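You operate a simulated robot arm through the tools that you are given. There is no shell and no other tool.

The job below is to be done with a simulated robot arm. You get a single attempt, and the scene is never put back.

JOB
Grind the blue slide from the grinder's teal rack down to 60 microns.
Fine: held in the arm's holder, feed dial at 60, under water; shut the tap afterwards.

Only the result counts: the job must be done as asked and must still hold three seconds after the hand-in. Knocking over, shifting, dropping, spilling or breaking anything else fails it.

ROBOT AND FRAMES
A 7-joint arm with a two-finger parallel gripper, fixed in place. Base frame: the origin is on the floor under the middle of its stand, x ahead of it, y to its left, z up; the work surface is at about z = 772. Readings come in mm, degrees, newtons and seconds.
With the tool pointing down near the work surface it reaches from about 300 to 700 mm from the base axis. Its first joint turns from -66.0 to 66.0 degrees. Payload 1.57 kg.
Tool frame: the origin (TCP) lies between the finger pads and is the grasp point; the fingertips stand 30 mm ahead of it; z points along the fingers, y is the line along which they close. Largest opening 110 mm; finger width 24, thickness 12; the body of the gripper, 48 by 112 mm, starts 78 mm behind the TCP.
Orientation is that of the tool frame in the base frame, as a unit quaternion [w, x, y, z]. With the fingers straight down and closing along the base's y, the tool's x points along the base's -x, its y along +y and its z along -z.

CONTROLS
- The arm moves only by the tool drive_tool. Its arguments are lists of equal length, an entry for each row: "linear": the shift along the tool's x, y, z in cm, a list of three; "dr": the turn, a rotation vector about the tool's x, y, z in degrees, a list of three; "grip": the closure, from 0 (fully open) to 1 (shut). In form: {"linear": [[tx, ty, tz], ...], "dr": [[ax, ay, az], ...], "grip": [grip, ...]}. A call has 1 to 20 rows; each row shifts and turns the commanded pose from where the row before left it, along the tool's axes as they then stand. A row lasts 0.2 s, in which the tool goes at most 50 mm and 8.6 degrees; a call with a longer step from one row to the next is refused whole, and so is a gripper value outside its range. Where a pose cannot be reached the arm comes as near as it can. A force on the tool above 40 N (or 10 N above the force at the start of the call, whichever is more), or a blocked arm, ends the call early, and 0.2 s more pass. Each finger travels about 108 mm/s and halts on what it meets, pressing with about 30 N; the grip force reading is that of the motor and also rises with nothing between the fingers. The clock runs only during rows and for 0.2 s after the last one: add rows that do not move to give the fingers time. The reply holds the time, the measured pose of the TCP, the force on the tool along the base axes, the opening and the grip force, in the units named above and with some noise, with the torque about the TCP (base axes, N m) and any sound that the robot's microphone picked up.
- Cameras (640 x 400 px; columns grow to the right, rows downward): "scene" is fixed at [178.5, -416.1, 1389.1]; the picture's right is [0.54, -0.84, 0.00], its down [-0.59, -0.38, -0.71] and it looks along [0.59, 0.38, -0.71] (base axes); focal length 318 px, centre (320, 200). "wrist" rides on the gripper at [70, 16, -141] in the tool frame; the picture's right is [-0.23, 0.97, 0.00], its down [-0.86, -0.20, -0.48] and it looks along [-0.47, -0.11, 0.88] (tool axes); focal length 222 px, centre (320, 200). There is no depth. A picture from a camera that has moved, and an enlarged one, comes with that camera's place and axes in the base frame and with its lens.
- grab_frame(camera): a new picture of that camera. The clock stands still meanwhile.
- inspect(camera, box): a new picture of the part [left, top, right, bottom] of that camera's present view, enlarged. The clock stands still meanwhile.
- finish_job(): hands the job in; it is judged then, once.

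Nothing tells you positions but the pictures and the camera data. Unless the task says otherwise, let go and move clear before handing in.

The tools are called after "Emit:" as name(argument=value, ...) on one line, values as JSON. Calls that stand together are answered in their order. drive_tool: Moves the arm, as the interface text tells. Its arguments: {"type":"object","properties":{"linear":{"type":"array"},"dr":{"type":"array"},"grip":{"type":"array"}},"required":["linear","dr","grip"]} The other tools are called the same way: grab_frame (camera) takes a picture; inspect (camera, box) takes an enlarged picture of a part of a camera's view; finish_job () hands the job in.

At the start:

```text
clock: 0.0
tool_pos: [451.5, -129.1, 1107.8]
tcp_rot: [0.0, -0.001, 1.0, 0.0]
force: [-0.3, -1.1, -0.5]
wrist_torque: [0.01, -0.01, -0.01]
finger_gap: 110.0
finger_force: 0.1
```

scene: 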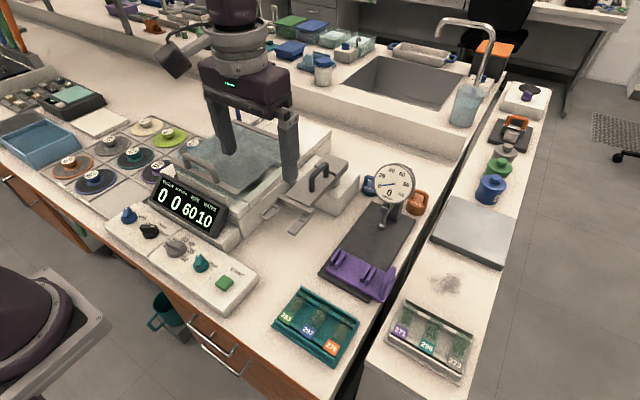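
wrist: 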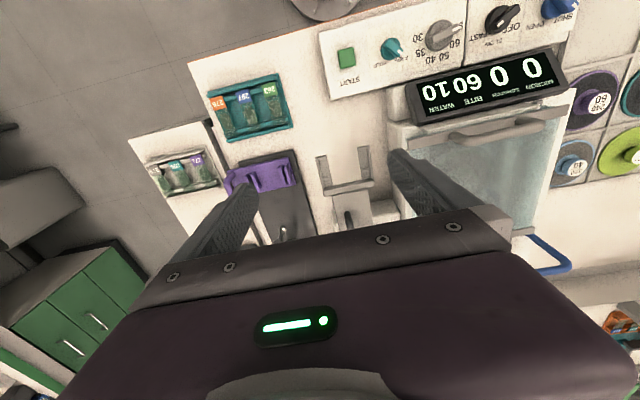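

I see a bench with a grinder (panel with display and knobs), a teal rack with slides at the front, a dial gauge, a fork-like arm/holder and a clear rack. I'll zoom in on each part before moving.

Emit:
inspect(camera="scene", box=[100, 170, 270, 320])

Emit:
inspect(camera="scene", box=[260, 270, 380, 370])

Emit:
inspect(camera="scene", box=[180, 110, 360, 240])

Emit:
inspect(camera="scene", box=[310, 150, 440, 310])

Emit:
inspect(camera="scene", box=[0, 70, 210, 210])

Emit:
inspect(camera="scene", box=[380, 280, 490, 385])

Emit:
inspect(camera="wrist", box=[120, 0, 640, 280])

```text
2.67 times, centred on (185, 245) of scene
camera zoom: at [178.5, -416.1, 1389.1], right [0.54, -0.84, 0.0], down [-0.59, -0.38, -0.71], along [0.59, 0.38, -0.71], focal length 848 px, centre (680, 80)
```

zoom: 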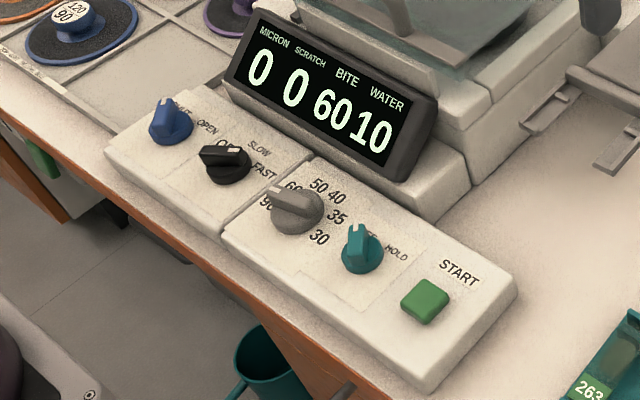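

```text
4.00 times, centred on (320, 320) of scene
camera zoom: at [178.5, -416.1, 1389.1], right [0.54, -0.84, 0.0], down [-0.59, -0.38, -0.71], along [0.59, 0.38, -0.71], focal length 1273 px, centre (320, -280)
```

zoom: 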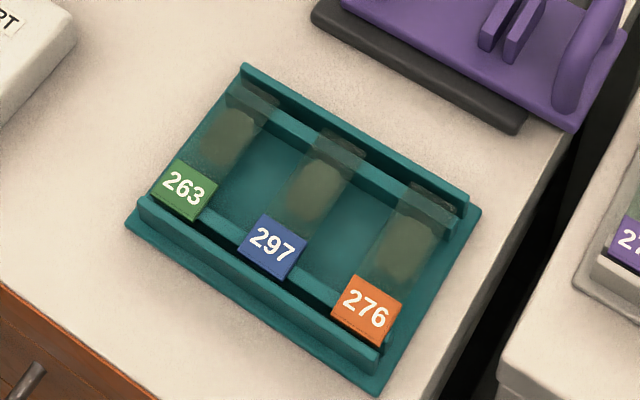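

```text
3.08 times, centred on (270, 175) of scene
camera zoom: at [178.5, -416.1, 1389.1], right [0.54, -0.84, 0.0], down [-0.59, -0.38, -0.71], along [0.59, 0.38, -0.71], focal length 979 px, centre (474, 277)
```

zoom: 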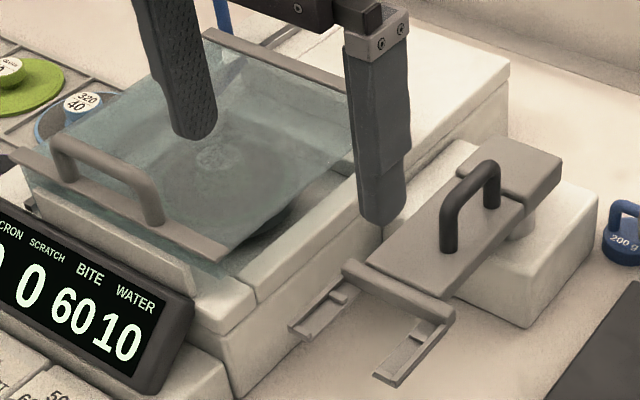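

```text
2.50 times, centred on (375, 230) of scene
camera zoom: at [178.5, -416.1, 1389.1], right [0.54, -0.84, 0.0], down [-0.59, -0.38, -0.71], along [0.59, 0.38, -0.71], focal length 796 px, centre (182, 125)
```

zoom: 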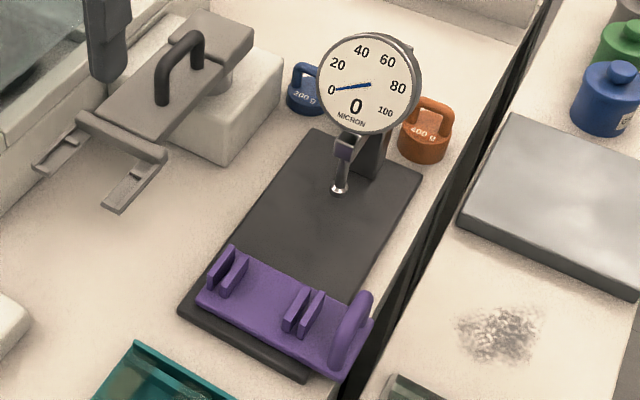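

```text
2.86 times, centred on (105, 140) of scene
camera zoom: at [178.5, -416.1, 1389.1], right [0.54, -0.84, 0.0], down [-0.59, -0.38, -0.71], along [0.59, 0.38, -0.71], focal length 909 px, centre (934, 371)
```

zoom: 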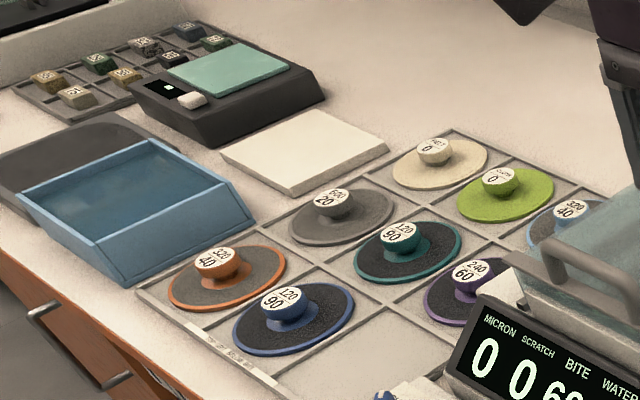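

```text
3.81 times, centred on (435, 332) of scene
camera zoom: at [178.5, -416.1, 1389.1], right [0.54, -0.84, 0.0], down [-0.59, -0.38, -0.71], along [0.59, 0.38, -0.71], focal length 1212 px, centre (-118, -305)
```

zoom: 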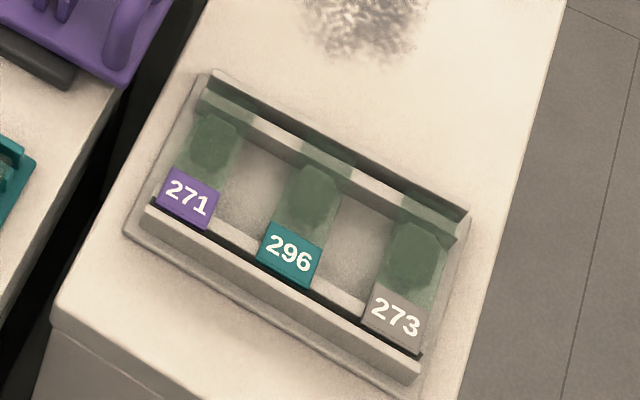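

```text
1.23 times, centred on (380, 140) of wrist
camera zoom: at [381.8, -110.4, 1250.0], right [0.23, 0.97, 0.0], down [0.86, -0.2, 0.48], along [0.47, -0.11, -0.88], focal length 273 px, centre (246, 274)
```

zoom: 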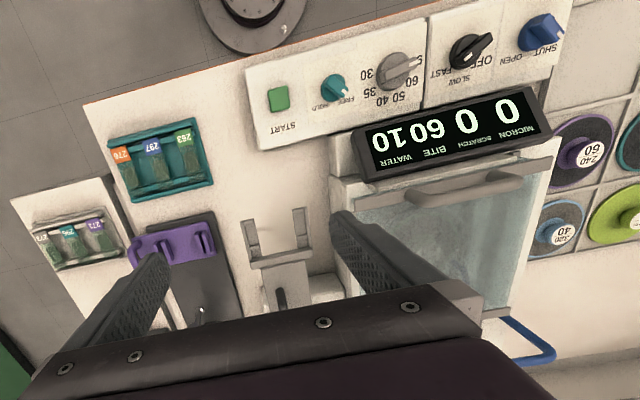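

The blue slide (297) sits in the middle of the teal rack near (395,-295). The control panel runs along y at x≈362, and the holder fork is near (610,-65). I'll move the wrist camera over the grinder, arm and holder for a closer view.

Emit:
drive_tool(linear=[[-3.8, 1, 1], [-3.8, 1, 1], [-3.8, 1, 1], [-3.8, 1, 1], [-3.8, 1, 1], [0, 0, 0]], dr=[[0, 0, 0], [0, 0, 0], [0, 0, 0], [0, 0, 0], [0, 0, 0], [0, 0, 0]], grip=[0, 0, 0, 0, 0, 0])

Emit:
grab_frame(camera="wrist")

Emit:
grab_frame(camera="scene")

```text
clock: 1.4
tool_pos: [643.1, -75.6, 1057.9]
tcp_rot: [-0.001, 0.0, 1.0, -0.001]
force: [0.8, -0.3, -0.5]
wrist_torque: [-0.04, 0.03, 0.02]
finger_gap: 110.0
finger_force: 0.0
```

```text
taken
camera wrist: at [572.5, -58.1, 1199.6], right [0.23, 0.97, 0.0], down [0.86, -0.2, 0.48], along [0.47, -0.11, -0.88], focal length 222 px, centre (320, 200)
```

wrist: 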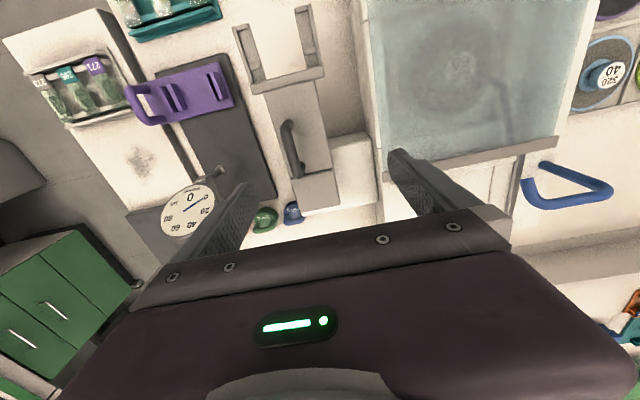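

```text
taken
```

scene: 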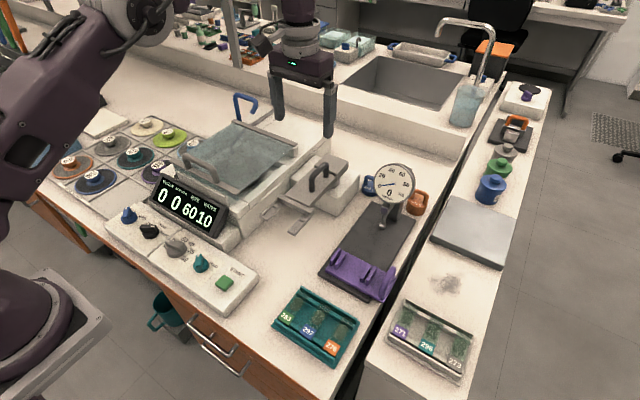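

Emit:
inspect(camera="wrist", box=[220, 0, 400, 210])

Emit:
inspect(camera="wrist", box=[350, 0, 640, 220])

Emit:
inspect(camera="scene", box=[150, 80, 370, 240])

Emit:
inspect(camera="scene", box=[240, 140, 360, 240])

Emit:
inspect(camera="scene", box=[100, 190, 200, 260])

Emit:
inspect(camera="scene", box=[160, 225, 260, 310])

```text
1.90 times, centred on (310, 105) of wrist
camera zoom: at [572.5, -58.1, 1199.6], right [0.23, 0.97, 0.0], down [0.86, -0.2, 0.48], along [0.47, -0.11, -0.88], focal length 423 px, centre (339, 381)
```

zoom: 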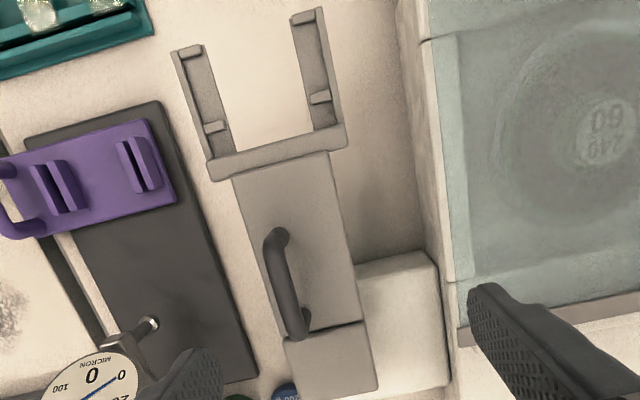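

```text
1.82 times, centred on (495, 110) of wrist
camera zoom: at [572.5, -58.1, 1199.6], right [0.23, 0.97, 0.0], down [0.86, -0.2, 0.48], along [0.47, -0.11, -0.88], focal length 404 px, centre (2, 364)
```

zoom: 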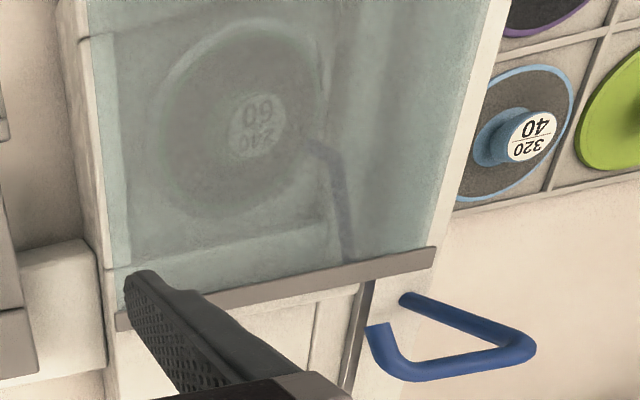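

```text
2.50 times, centred on (260, 160) of scene
camera zoom: at [178.5, -416.1, 1389.1], right [0.54, -0.84, 0.0], down [-0.59, -0.38, -0.71], along [0.59, 0.38, -0.71], focal length 796 px, centre (470, 300)
```

zoom: 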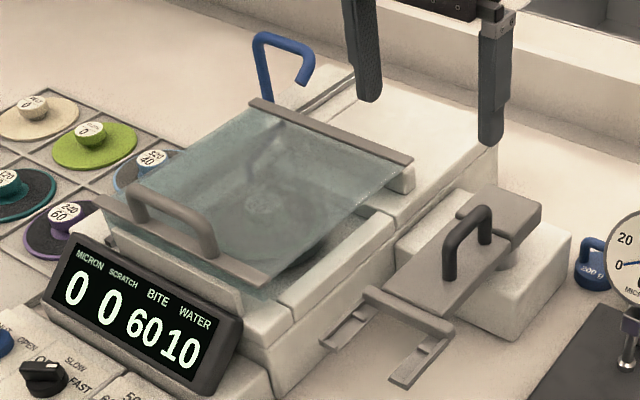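

```text
4.00 times, centred on (300, 190) of scene
camera zoom: at [178.5, -416.1, 1389.1], right [0.54, -0.84, 0.0], down [-0.59, -0.38, -0.71], along [0.59, 0.38, -0.71], focal length 1273 px, centre (400, 240)
```

zoom: 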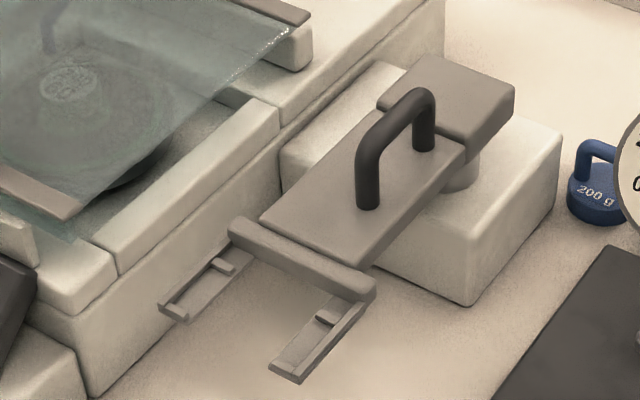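

```text
5.71 times, centred on (150, 225) of scene
camera zoom: at [178.5, -416.1, 1389.1], right [0.54, -0.84, 0.0], down [-0.59, -0.38, -0.71], along [0.59, 0.38, -0.71], focal length 1818 px, centre (1291, 57)
```

zoom: 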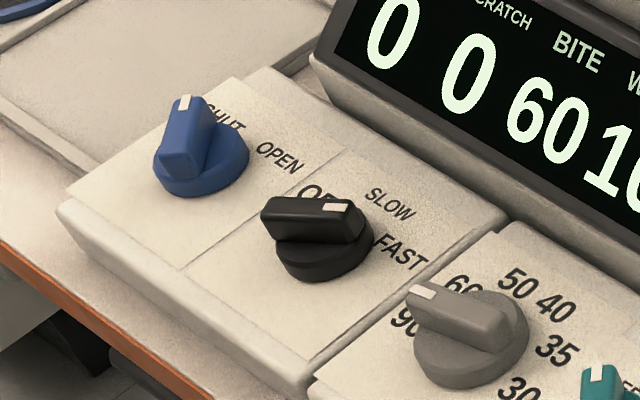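

```text
4.71 times, centred on (210, 268) of scene
camera zoom: at [178.5, -416.1, 1389.1], right [0.54, -0.84, 0.0], down [-0.59, -0.38, -0.71], along [0.59, 0.38, -0.71], focal length 1497 px, centre (838, -118)
```

zoom: 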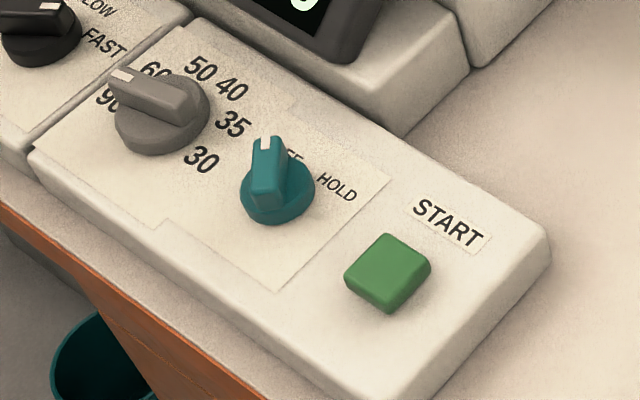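

The mounted wheel seen through the lid reads 240/60, like one of the spares. I'll bring the wrist camera back over the control panel, tilt it, and read the dials and labels.

Emit:
drive_tool(linear=[[4.8, 1, 0], [4.8, 1, 0], [4.8, 1, 0], [4.8, 1, 0], [2, 1, 0], [0, 0, 0]], dr=[[0, 0, 0], [0, 0, 0], [0, 0, 0], [0, 0, 0], [0, 0, 0], [0, 0, 0]], grip=[0, 0, 0, 0, 0, 0])

Emit:
grab_frame(camera="wrist")

Emit:
inspect(camera="wrist", box=[200, 0, 500, 180])

```text
clock: 2.8
tool_pos: [429.9, -28.2, 1056.5]
tcp_rot: [0.0, 0.0, 1.0, 0.0]
force: [0.0, 0.1, 0.0]
wrist_torque: [0.01, 0.03, 0.01]
finger_gap: 110.0
finger_force: 0.0
```

```text
taken
camera wrist: at [359.5, -10.9, 1199.8], right [0.23, 0.97, 0.0], down [0.85, -0.2, 0.48], along [0.47, -0.11, -0.88], focal length 222 px, centre (320, 200)
```

wrist: 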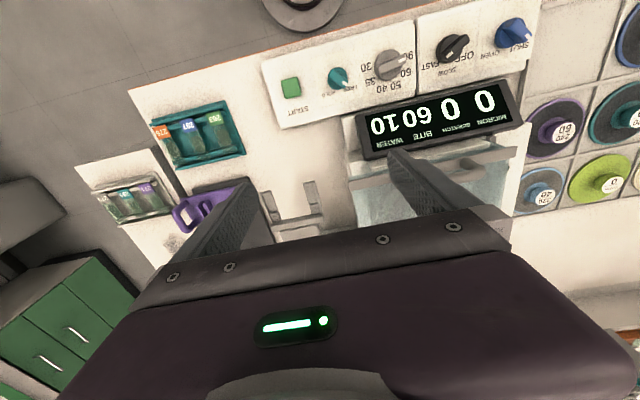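

```text
2.13 times, centred on (350, 90) of wrist
camera zoom: at [359.5, -10.9, 1199.8], right [0.23, 0.97, 0.0], down [0.85, -0.2, 0.48], along [0.47, -0.11, -0.88], focal length 474 px, centre (256, 435)
```

zoom: 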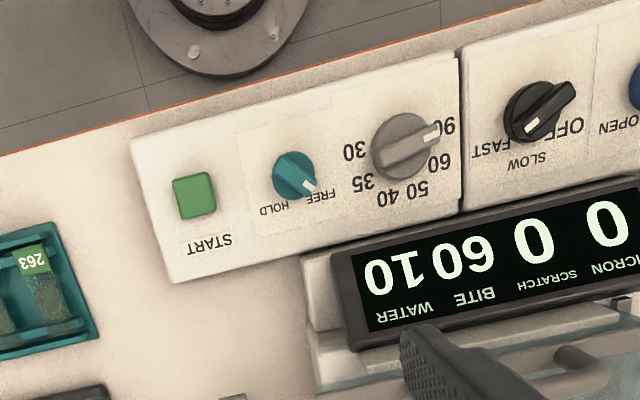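

The feed dial looks to be on 90, so it needs one step to 60. I'll lower the camera over the knobs to confirm their marks and get accurate positions.

Emit:
drive_tool(linear=[[0, 2.6, 3.2], [0, 2.6, 3.2], [0, 2.6, 3.2], [0, 0, 0]], dr=[[0, 0, 0], [0, 0, 0], [0, 0, 0], [0, 0, 0]], grip=[0, 0, 0, 0])

Emit:
grab_frame(camera="wrist")

Emit:
inspect(camera="wrist", box=[200, 0, 520, 180])

```text
clock: 3.8
tool_pos: [429.4, 52.7, 960.5]
tcp_rot: [0.0, 0.0, 1.0, 0.0]
force: [0.0, 0.1, -0.1]
wrist_torque: [-0.01, 0.01, 0.0]
finger_gap: 110.1
finger_force: 0.0
```

```text
taken
camera wrist: at [359.6, 69.4, 1102.9], right [0.23, 0.97, 0.0], down [0.86, -0.2, 0.48], along [0.47, -0.11, -0.88], focal length 222 px, centre (320, 200)
```

wrist: 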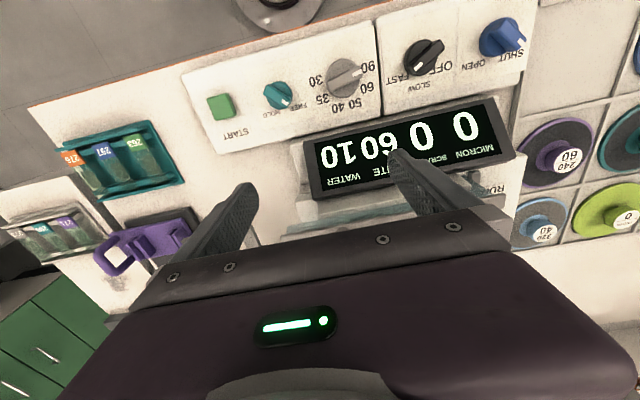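

```text
2.00 times, centred on (360, 90) of wrist
camera zoom: at [359.6, 69.4, 1102.9], right [0.23, 0.97, 0.0], down [0.86, -0.2, 0.48], along [0.47, -0.11, -0.88], focal length 444 px, centre (240, 420)
```

zoom: 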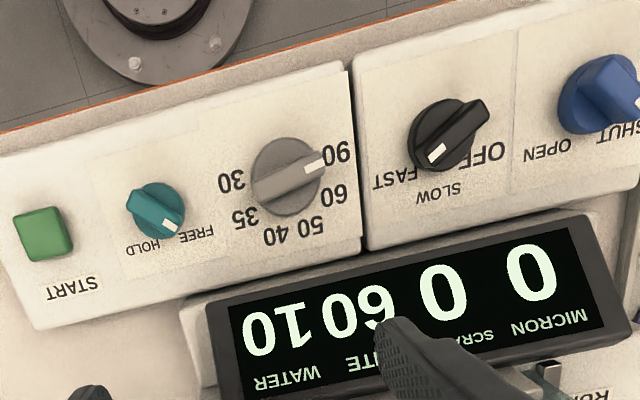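

The feed dial is on 90 and the black speed knob may be on FAST rather than OFF. I'll check it, along with the tap knob, from directly above.

Emit:
drive_tool(linear=[[0, 4.5, 0], [0, 4.5, 0], [0, 4, 0], [0, 0, 0]], dr=[[0, 0, 0], [0, 0, 0], [0, 0, 0], [0, 0, 0]], grip=[0, 0, 0, 0])

Emit:
inspect(camera="wrist", box=[220, 30, 460, 180])

Emit:
grab_frame(camera="wrist")

```text
clock: 4.8
tool_pos: [433.0, 180.6, 960.5]
tcp_rot: [0.001, 0.0, 1.0, 0.0]
force: [-1.1, 0.3, 0.2]
wrist_torque: [0.01, -0.04, -0.05]
finger_gap: 110.0
finger_force: 0.1
```

```text
2.67 times, centred on (340, 105) of wrist
camera zoom: at [362.8, 197.4, 1102.7], right [0.23, 0.97, 0.0], down [0.85, -0.2, 0.48], along [0.47, -0.11, -0.88], focal length 592 px, centre (267, 453)
```

zoom: 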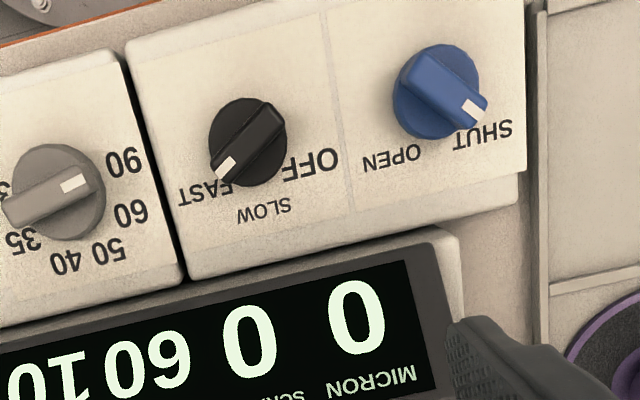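

```text
taken
camera wrist: at [362.8, 197.4, 1102.7], right [0.23, 0.97, 0.0], down [0.85, -0.2, 0.48], along [0.47, -0.11, -0.88], focal length 222 px, centre (320, 200)
```

wrist: 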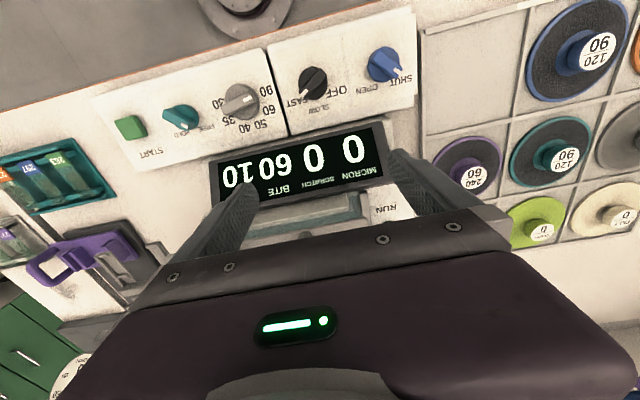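

The black knob is on FAST and the tap is SHUT, and there's a "RUN" label beside the lid. I'll move to see that area and the lid up close.

Emit:
drive_tool(linear=[[-4.5, 1, 0], [-4.5, 1, 0], [-4.5, 1, 0], [0, 0, 0]], dr=[[0, 0, 0], [0, 0, 0], [0, 0, 0], [0, 0, 0]], grip=[0, 0, 0, 0])

Emit:
grab_frame(camera="wrist")

Emit:
inspect(camera="wrist", box=[220, 20, 480, 180])

```text
clock: 5.8
tool_pos: [567.3, 210.1, 962.0]
tcp_rot: [0.0, 0.001, 1.0, 0.0]
force: [-0.8, 0.4, -0.5]
wrist_torque: [0.0, 0.07, 0.0]
finger_gap: 109.8
finger_force: 0.1
```

```text
taken
camera wrist: at [497.1, 227.9, 1104.6], right [0.23, 0.97, 0.0], down [0.86, -0.2, 0.48], along [0.47, -0.11, -0.88], focal length 222 px, centre (320, 200)
```

wrist: 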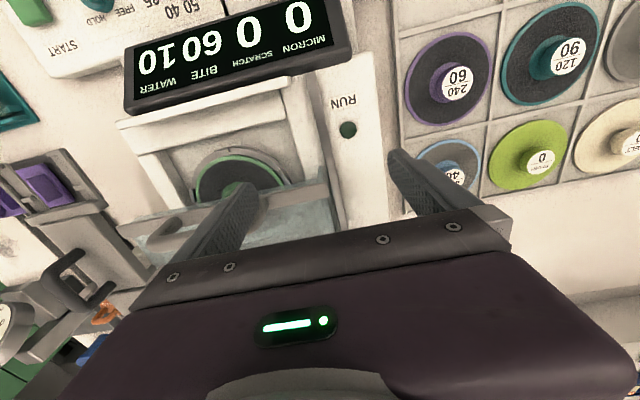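

```text
2.46 times, centred on (350, 100) of wrist
camera zoom: at [497.1, 227.9, 1104.6], right [0.23, 0.97, 0.0], down [0.86, -0.2, 0.48], along [0.47, -0.11, -0.88], focal length 547 px, centre (246, 446)
```

zoom: 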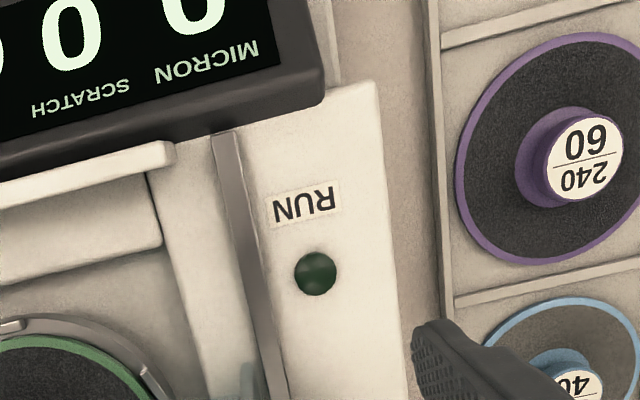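

The wheel's green rim is visible now. I'll check the scene view to see whether the lid has moved or this is just the viewing angle.

Emit:
inspect(camera="scene", box=[130, 80, 370, 240])

Emit:
inspect(camera="wrist", box=[100, 80, 360, 260])

```text
2.50 times, centred on (250, 160) of scene
camera zoom: at [178.5, -416.1, 1389.1], right [0.54, -0.84, 0.0], down [-0.59, -0.38, -0.71], along [0.59, 0.38, -0.71], focal length 796 px, centre (495, 300)
```

zoom: 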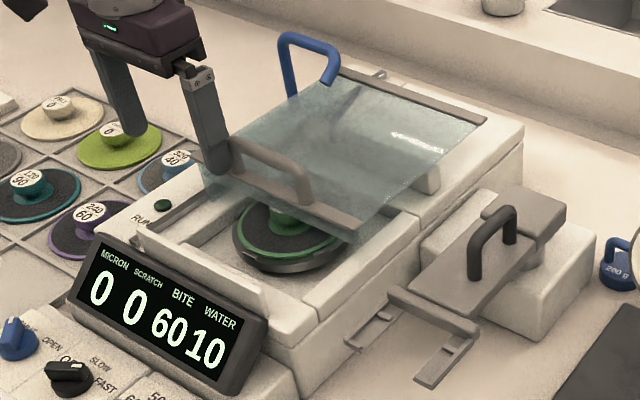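

```text
2.22 times, centred on (230, 170) of wrist
camera zoom: at [497.1, 227.9, 1104.6], right [0.23, 0.97, 0.0], down [0.86, -0.2, 0.48], along [0.47, -0.11, -0.88], focal length 494 px, centre (520, 267)
```

zoom: 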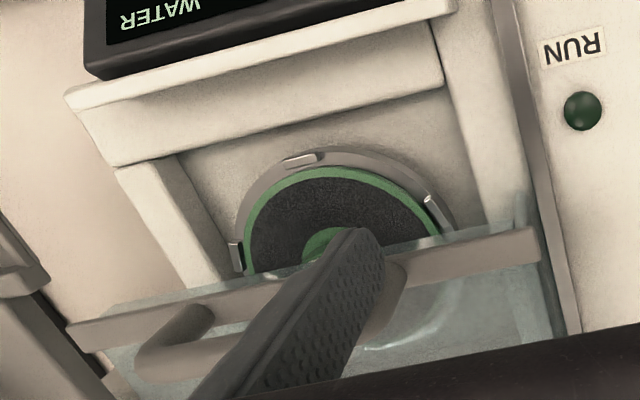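

The lid is a slide-back cover, and my finger pushed its handle about 10 cm back. That did no harm, since it slides freely on its rails. I'll go straight up and then look from the front with a tilted camera to understand the arm, lid and wheel heights.

Emit:
drive_tool(linear=[[0, 0, -4.5], [0, 0, -4.5], [0, 0, -4.5], [4.5, -3, 0], [4.5, -3, 0], [4.5, -3, 0], [4.5, -3, 0], [0, 0, 0]], dr=[[0, 0, 0], [0, 0, 0], [0, 0, 0], [0, -7.5, 0], [0, -7.5, 0], [0, -7.5, 0], [0, -7.5, 0], [0, 0, 0]], grip=[0, 0, 0, 0, 0, 0, 0, 0])

Emit:
grab_frame(camera="wrist")

Emit:
grab_frame(camera="scene")

```text
refused: row 4 steps farther than a row can; nothing moved
```

```text
taken
camera wrist: at [497.1, 227.9, 1104.6], right [0.23, 0.97, 0.0], down [0.86, -0.2, 0.48], along [0.47, -0.11, -0.88], focal length 222 px, centre (320, 200)
```

wrist: 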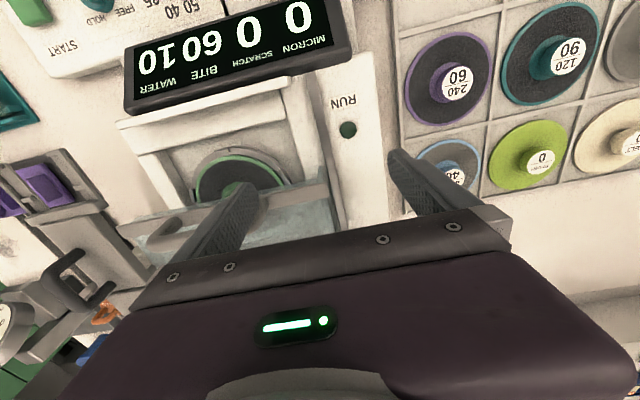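

```text
taken
```

scene: 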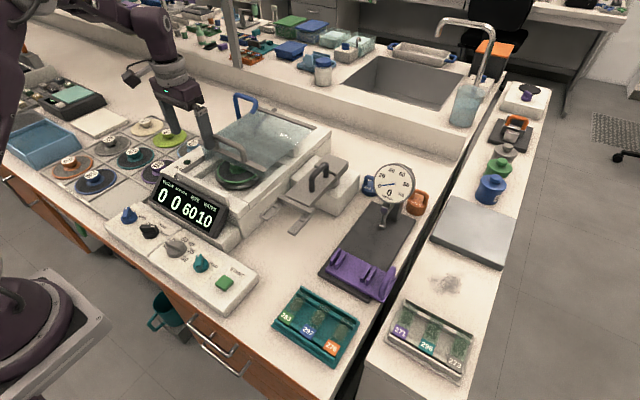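

That call was refused because one step was too long, and nothing moved. I'll retry with smaller steps: lift first, move back, then tilt.

Emit:
drive_tool(linear=[[0, 0, -4.5], [0, 0, -4.5], [0, 0, -4.5], [4, -2.6, 0], [4, -2.6, 0], [4, -2.6, 0], [4, -2.6, 0], [2, -2, 0], [0, 0, 0], [0, 0, 0], [0, 0, 0], [0, 0, 0], [0, 0, 0]], dr=[[0, 0, 0], [0, 0, 0], [0, 0, 0], [0, 0, 0], [0, 0, 0], [0, 0, 0], [0, 0, 0], [0, 0, 0], [0, -7.5, 0], [0, -7.5, 0], [0, -7.5, 0], [0, -7.5, 0], [0, 0, 0]], grip=[0, 0, 0, 0, 0, 0, 0, 0, 0, 0, 0, 0, 0])

Emit:
grab_frame(camera="wrist")

Emit:
inspect(camera="wrist", box=[180, 60, 440, 230])

```text
clock: 8.6
tool_pos: [383.4, 86.5, 1100.2]
tcp_rot: [0.238, 0.001, 0.971, 0.01]
force: [0.4, 0.4, 0.5]
wrist_torque: [0.0, 0.0, -0.02]
finger_gap: 110.1
finger_force: 0.1
out of reach, approached as far as the arm can: row 12
```

```text
taken
camera wrist: at [256.3, 101.9, 1195.4], right [0.2, 0.97, 0.12], down [0.54, -0.21, 0.82], along [0.82, -0.1, -0.57], focal length 222 px, centre (320, 200)
```

wrist: 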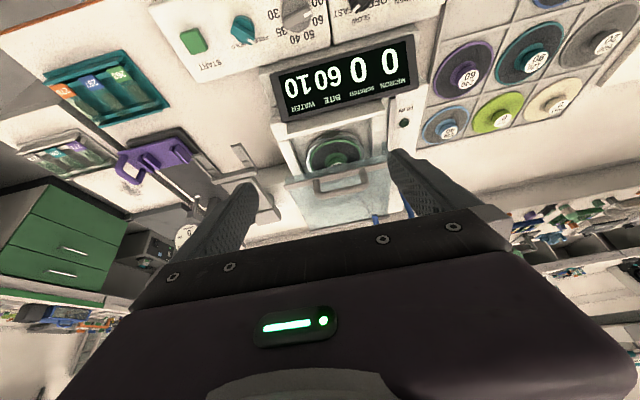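

```text
2.35 times, centred on (310, 145) of wrist
camera zoom: at [256.3, 101.9, 1195.4], right [0.2, 0.97, 0.12], down [0.54, -0.21, 0.82], along [0.82, -0.1, -0.57], focal length 523 px, centre (344, 329)
```

zoom: 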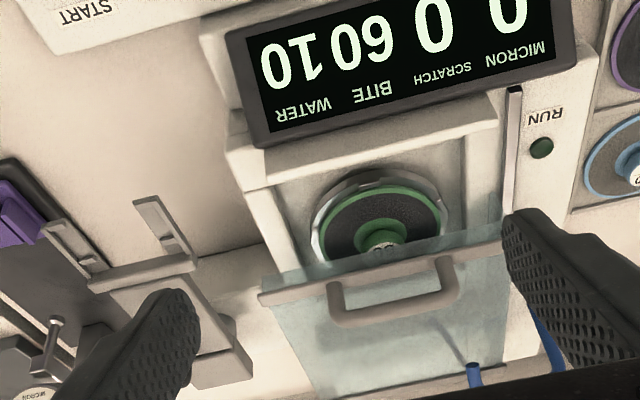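

I'll level the tool again and go round to the right-hand side, to view the holder arm and grinder from there.

Emit:
drive_tool(linear=[[0, 0, 0], [0, 0, 0], [0, 0, 0], [0, 0, 0], [0, 0, 0]], dr=[[0, 7.5, 0], [0, 7.5, 0], [0, 7.5, 0], [0, 7.5, 0], [0, 0, 0]], grip=[0, 0, 0, 0, 0])

```text
clock: 9.8
tool_pos: [382.6, 87.1, 1099.6]
tcp_rot: [-0.001, 0.001, 1.0, 0.0]
force: [0.5, -0.7, -0.2]
wrist_torque: [-0.04, 0.01, 0.01]
finger_gap: 110.0
finger_force: 0.1
```

Emit:
drive_tool(linear=[[-1.5, -3.84, 0.5], [-1.5, -3.84, 0.5], [-1.5, -3.84, 0.5], [-1.5, -3.84, 0.5], [-1.5, -3.84, 0.5], [-1.5, -3.84, 0.5], [-1.5, -3.84, 0.5], [-1.5, -3.84, 0.5], [0, 0, 0], [0, 0, 0], [0, 0, 0], [0, 0, 0], [0, 0, 0], [0, 0, 0], [0, 0, 0], [0, 0, 0], [0, 0, 0], [0, 0, 0], [0, 0, 0], [0, 0, 0]], dr=[[0, 0, 0], [0, 0, 0], [0, 0, 0], [0, 0, 0], [0, 0, 0], [0, 0, 0], [0, 0, 0], [0, 0, 0], [0, 0, -8.18], [0, 0, -8.18], [0, 0, -8.18], [0, 0, -8.18], [0, 0, -8.18], [0, 0, -8.18], [0, 0, -8.18], [0, 0, -8.18], [0, 0, -8.18], [0, 0, -8.18], [0, 0, -8.2], [0, 0, 0]], grip=[0, 0, 0, 0, 0, 0, 0, 0, 0, 0, 0, 0, 0, 0, 0, 0, 0, 0, 0, 0])

Emit:
grab_frame(camera="wrist")

Emit:
grab_frame(camera="scene")

```text
clock: 14.0
tool_pos: [502.6, -219.4, 1061.0]
tcp_rot: [0.0, 0.708, -0.707, 0.0]
force: [0.4, -0.2, -0.9]
wrist_torque: [0.0, 0.01, -0.01]
finger_gap: 109.9
finger_force: 0.1
```

```text
taken
camera wrist: at [486.8, -288.4, 1203.1], right [-0.97, 0.23, 0.0], down [0.2, 0.86, 0.48], along [0.11, 0.47, -0.88], focal length 222 px, centre (320, 200)
```

wrist: 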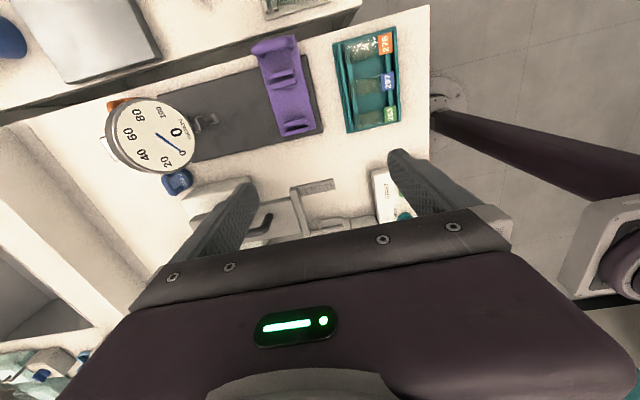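

```text
taken
```

scene: 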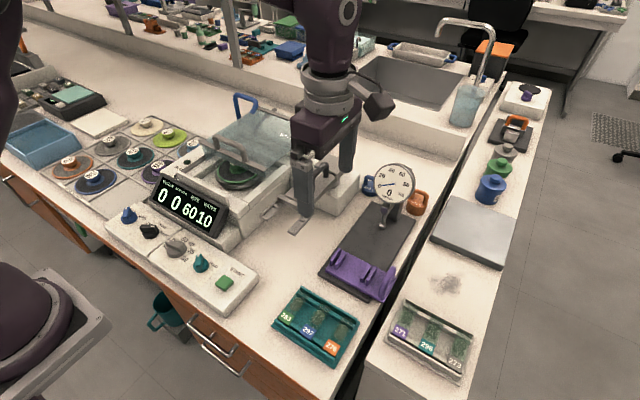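

I'll lower the camera over the teal rack to see how the slides lie and which side the rock is on.

Emit:
drive_tool(linear=[[-0.7, 2.1, 3.3], [-0.7, 2.1, 3.3], [-0.7, 2.1, 3.3], [-0.7, 2.1, 3.3], [0, 0, 0]], dr=[[0, 0, 0], [0, 0, 0], [0, 0, 0], [0, 0, 0], [0, 0, 0]], grip=[0, 0, 0, 0, 0])

Emit:
grab_frame(camera="wrist")

Emit:
inspect(camera="wrist", box=[220, 20, 460, 170])

```text
clock: 15.2
tool_pos: [420.6, -190.2, 929.4]
tcp_rot: [0.0, 0.707, -0.707, 0.0]
force: [-0.3, 0.1, -0.8]
wrist_torque: [0.04, 0.04, -0.01]
finger_gap: 110.1
finger_force: 0.1
```

```text
taken
camera wrist: at [404.2, -259.4, 1072.2], right [-0.97, 0.23, 0.0], down [0.2, 0.86, 0.48], along [0.11, 0.47, -0.88], focal length 222 px, centre (320, 200)
```

wrist: 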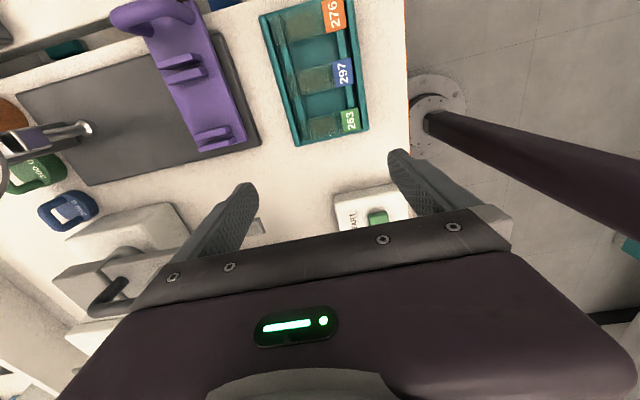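

```text
2.67 times, centred on (340, 95) of wrist
camera zoom: at [404.2, -259.4, 1072.2], right [-0.97, 0.23, 0.0], down [0.2, 0.86, 0.48], along [0.11, 0.47, -0.88], focal length 592 px, centre (267, 480)
```

zoom: 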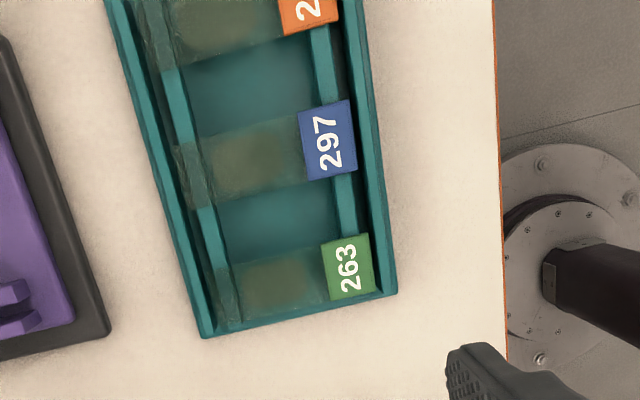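

The slides lie along x, about 75×25 mm, and 297 is at roughly (405,-258). Next I'll take an oblique look at the holder arm and grinder from the right side to judge heights.

Emit:
drive_tool(linear=[[0, 0, -3], [0, -4, 0], [0, -4, 0], [0, 0, 0], [0, 0, 0], [0, 0, 0], [0, 0, 0], [0, 0, 0]], dr=[[0, 0, 0], [0, 0, 0], [0, 0, 0], [0, -8, 0], [0, -8, 0], [0, -8, 0], [0, -8, 0], [0, 0, 0]], grip=[0, 0, 0, 0, 0, 0, 0, 0])

Emit:
grab_frame(camera="wrist")

Emit:
inspect(camera="wrist", box=[160, 60, 480, 250])

```text
clock: 17.0
tool_pos: [499.9, -192.1, 957.8]
tcp_rot: [-0.195, 0.68, -0.679, -0.196]
force: [0.1, 0.1, -0.8]
wrist_torque: [0.01, -0.01, 0.0]
finger_gap: 110.0
finger_force: 0.1
```

```text
taken
camera wrist: at [483.4, -324.7, 1042.1], right [-0.97, 0.19, 0.12], down [0.2, 0.47, 0.86], along [0.11, 0.86, -0.5], focal length 222 px, centre (320, 200)
```

wrist: 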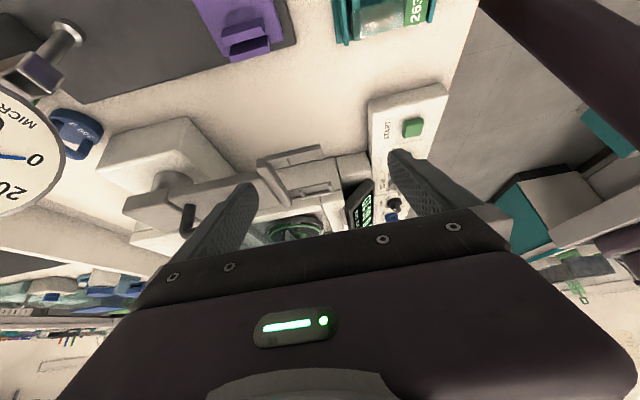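

```text
2.00 times, centred on (320, 155) of wrist
camera zoom: at [483.4, -324.7, 1042.1], right [-0.97, 0.19, 0.12], down [0.2, 0.47, 0.86], along [0.11, 0.86, -0.5], focal length 444 px, centre (320, 290)
```

zoom: 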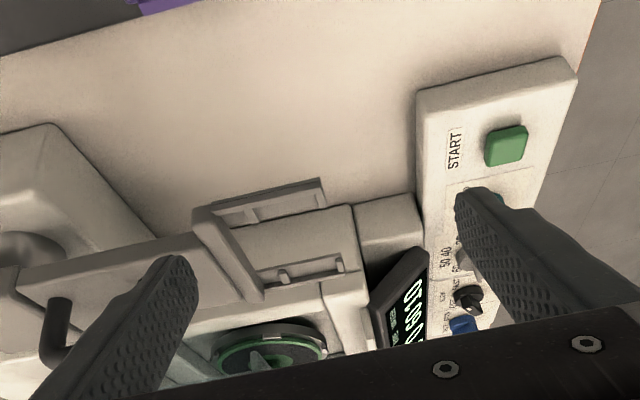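

The holder arm is a plate on a pivot post and its fork sits just above the basin wall, so it should swing in under the lid. I'll zoom in on the rack's slide edge from this oblique view to see which side the rock is on.

Emit:
inspect(camera="wrist", box=[320, 0, 450, 60])

Emit:
inspect(camera="wrist", box=[240, 130, 360, 205])

Emit:
inspect(camera="scene", box=[270, 285, 365, 365])

```text
4.92 times, centred on (385, 30) of wrist
camera zoom: at [483.4, -324.7, 1042.1], right [-0.97, 0.19, 0.12], down [0.2, 0.47, 0.86], along [0.11, 0.86, -0.5], focal length 1094 px, centre (0, 1037)
```

zoom: 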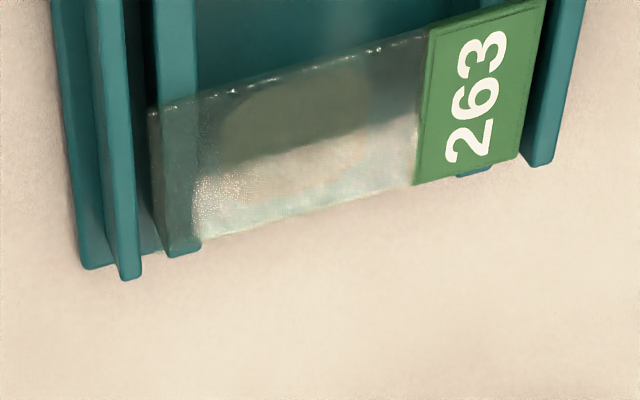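

```text
5.33 times, centred on (300, 168) of wrist
camera zoom: at [483.4, -324.7, 1042.1], right [-0.97, 0.19, 0.12], down [0.2, 0.47, 0.86], along [0.11, 0.86, -0.5], focal length 1185 px, centre (427, 373)
```

zoom: 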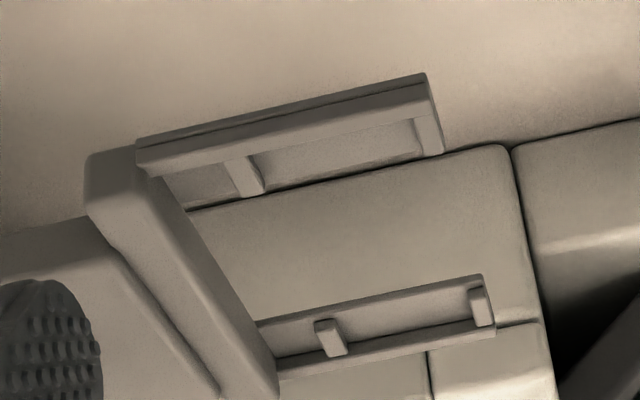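

```text
5.00 times, centred on (318, 325) of scene
camera zoom: at [178.4, -416.1, 1389.1], right [0.54, -0.84, 0.0], down [-0.59, -0.38, -0.71], along [0.59, 0.38, -0.71], focal length 1591 px, centre (332, -425)
```

zoom: 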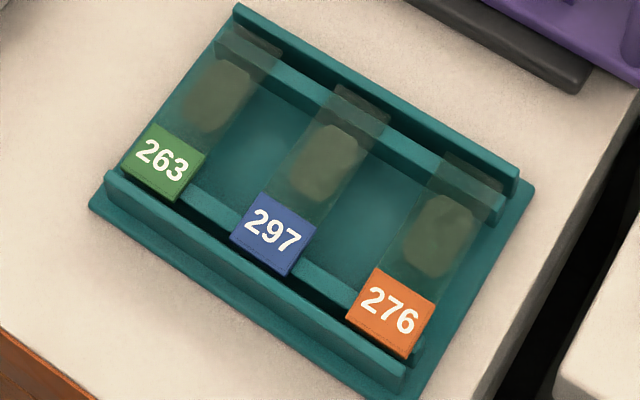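

The glass is on top and the rock hangs underneath, which suits grinding without flipping. The fork has two ledges with end stops, so the slide goes crosswise, along y. I'll level the tool and look straight down on the fork.

Emit:
drive_tool(linear=[[0, 0, 0], [0, 0, 0], [0, 0, 0], [0, 0, 0], [0, 0, -2.5], [-4, -0.9, 0], [-4, -0.9, 0], [-4, -0.9, 0], [-4, -0.9, 0], [0, 0, 0]], dr=[[0, 8, 0], [0, 8, 0], [0, 8, 0], [0, 8, 0], [0, 0, 0], [0, 0, 0], [0, 0, 0], [0, 0, 0], [0, 0, 0], [0, 0, 0]], grip=[0.45, 0.45, 0.45, 0.45, 0.45, 0.45, 0.45, 0.45, 0.45, 0.45])

Emit:
grab_frame(camera="wrist")

Emit:
inspect(camera="wrist", box=[200, 30, 440, 180])

```text
clock: 19.2
tool_pos: [536.1, -30.4, 983.1]
tcp_rot: [0.0, -0.707, 0.707, -0.001]
force: [0.0, 0.4, 0.5]
wrist_torque: [0.02, -0.01, -0.01]
finger_gap: 60.8
finger_force: 0.2
```

```text
taken
camera wrist: at [519.5, -99.8, 1124.9], right [-0.97, 0.23, 0.0], down [0.2, 0.86, 0.48], along [0.11, 0.47, -0.88], focal length 222 px, centre (320, 200)
```

wrist: 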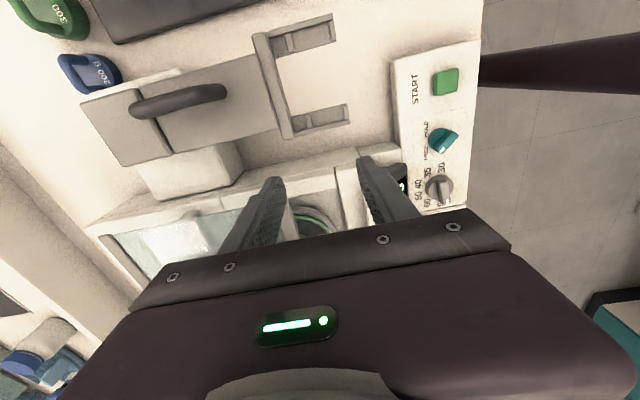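

```text
2.67 times, centred on (320, 105) of wrist
camera zoom: at [519.5, -99.8, 1124.9], right [-0.97, 0.23, 0.0], down [0.2, 0.86, 0.48], along [0.11, 0.47, -0.88], focal length 592 px, centre (320, 453)
```

zoom: 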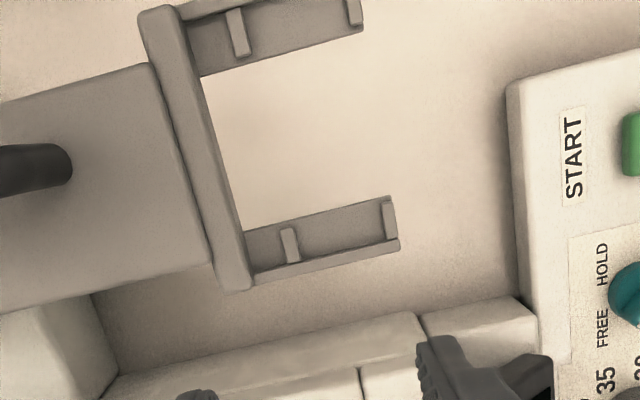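

The fork seat centre comes out at about (520,-98), with its ledge near z≈863. Next I'll go over the teal rack with the fingers closing along y to plan the pick-up.

Emit:
drive_tool(linear=[[3.8, 2.18, 0], [3.8, 2.18, 0], [3.8, 2.18, 0], [3.8, 2.18, 0], [3.8, 2.18, 0], [3.8, 2.2, 0], [0, 0, 0], [0, 0, 0], [0, 0, 0], [0, 0, 0], [0, 0, 0], [0, 0, 0], [0, 0, 0], [0, 0, 0], [0, 0, 0], [0, 0, 0], [0, 0, 0], [0, 0, 4], [0, 0, 4], [0, 0, 0]], dr=[[0, 0, 0], [0, 0, 0], [0, 0, 0], [0, 0, 0], [0, 0, 0], [0, 0, 0], [0, 0, 8.18], [0, 0, 8.18], [0, 0, 8.18], [0, 0, 8.18], [0, 0, 8.18], [0, 0, 8.18], [0, 0, 8.18], [0, 0, 8.18], [0, 0, 8.18], [0, 0, 8.18], [0, 0, 8.2], [0, 0, 0], [0, 0, 0], [0, 0, 0]], grip=[0.45, 0.45, 0.45, 0.45, 0.45, 0.45, 0.6, 0.6, 0.6, 0.6, 0.6, 0.6, 0.6, 0.6, 0.6, 0.6, 0.6, 0.6, 0.6, 0.6])

Emit:
grab_frame(camera="wrist")

Emit:
inspect(camera="wrist", box=[220, 60, 460, 210])

```text
clock: 23.4
tool_pos: [406.5, -261.3, 904.4]
tcp_rot: [0.0, -0.001, 1.0, 0.0]
force: [-0.4, 0.3, 0.3]
wrist_torque: [0.01, 0.02, -0.02]
finger_gap: 44.2
finger_force: 0.0
```

```text
taken
camera wrist: at [336.6, -244.0, 1046.0], right [0.23, 0.97, 0.0], down [0.85, -0.2, 0.48], along [0.47, -0.11, -0.88], focal length 222 px, centre (320, 200)
```

wrist: 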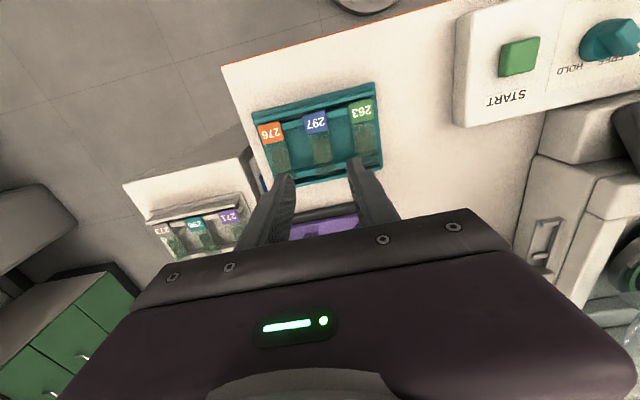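

```text
2.67 times, centred on (340, 135) of wrist
camera zoom: at [336.6, -244.0, 1046.0], right [0.23, 0.97, 0.0], down [0.85, -0.2, 0.48], along [0.47, -0.11, -0.88], focal length 592 px, centre (267, 373)
```

zoom: 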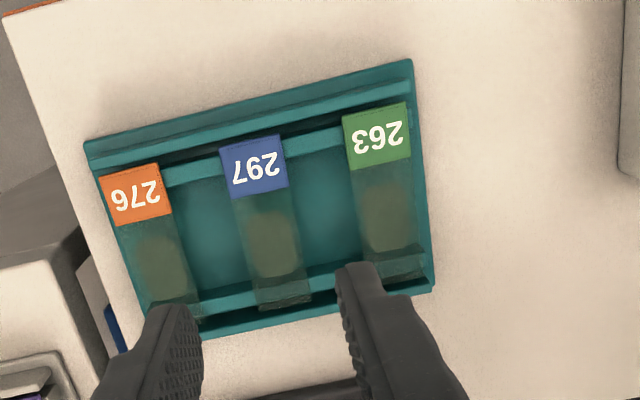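

The two wrist views agree: slide 297's centre is at about (404.5,-259.3) and its top is near z≈790. I'll correct the sideways offset and descend part way, then check the alignment.

Emit:
drive_tool(linear=[[0.2, 0.2, 0], [0, 0, 2.5], [0, 0, 2.5], [0, 0, 0]], dr=[[0, 0, 0], [0, 0, 0], [0, 0, 0], [0, 0, 0]], grip=[0.63, 0.63, 0.63, 0.63])

Emit:
grab_frame(camera="wrist")

Emit:
inspect(camera="wrist", box=[240, 100, 400, 200])

```text
clock: 24.4
tool_pos: [404.6, -258.4, 853.9]
tcp_rot: [0.0, 0.0, 1.0, 0.0]
force: [-0.3, 0.4, 0.2]
wrist_torque: [0.03, -0.01, -0.03]
finger_gap: 40.9
finger_force: 0.0
```

```text
taken
camera wrist: at [334.4, -240.5, 995.4], right [0.23, 0.97, 0.0], down [0.85, -0.2, 0.48], along [0.47, -0.11, -0.88], focal length 222 px, centre (320, 200)
```

wrist: 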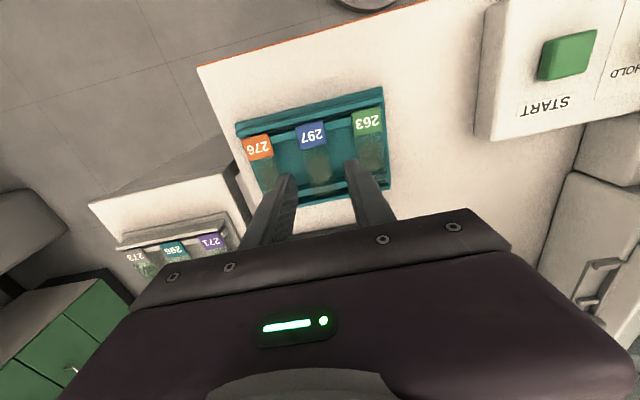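

```text
4.00 times, centred on (320, 150) of wrist
camera zoom: at [334.4, -240.5, 995.4], right [0.23, 0.97, 0.0], down [0.85, -0.2, 0.48], along [0.47, -0.11, -0.88], focal length 888 px, centre (320, 400)
```

zoom: 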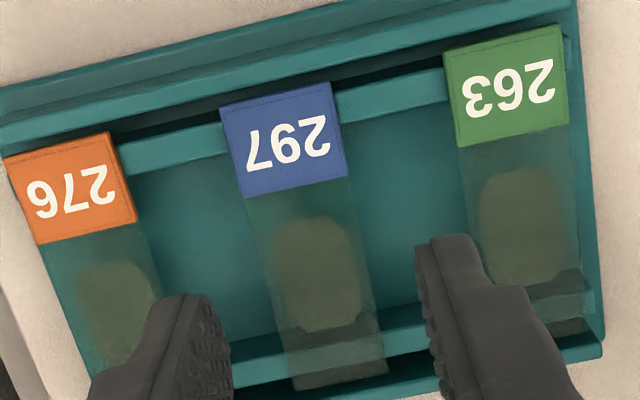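

The slide is about 2.5 mm to the −y side of the tool. I'll correct that and descend toward it in small steps.

Emit:
drive_tool(linear=[[0, -0.25, 0], [0, 0, 1.7], [0, 0, 1.7], [0, 0, 0]], dr=[[0, 0, 0], [0, 0, 0], [0, 0, 0], [0, 0, 0]], grip=[0.63, 0.63, 0.63, 0.63])

Emit:
inspect(camera="wrist", box=[240, 100, 400, 200])

```text
clock: 25.4
tool_pos: [403.0, -261.6, 819.1]
tcp_rot: [0.0, 0.0, 1.0, 0.0]
force: [-0.6, -0.9, 0.6]
wrist_torque: [0.03, 0.03, 0.0]
finger_gap: 40.8
finger_force: 0.0
```

```text
4.00 times, centred on (320, 150) of wrist
camera zoom: at [333.3, -243.7, 961.8], right [0.23, 0.97, 0.0], down [0.85, -0.2, 0.48], along [0.47, -0.11, -0.88], focal length 888 px, centre (320, 400)
```

zoom: 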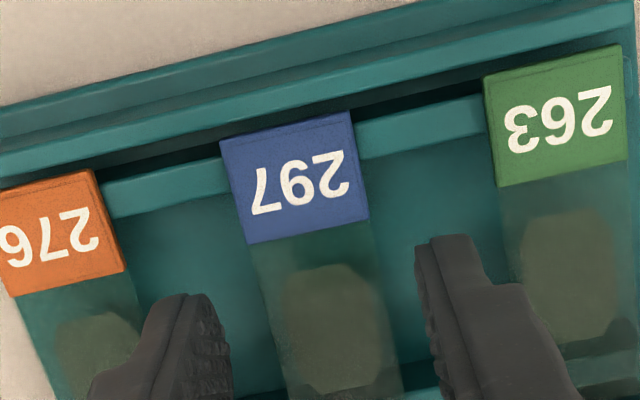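

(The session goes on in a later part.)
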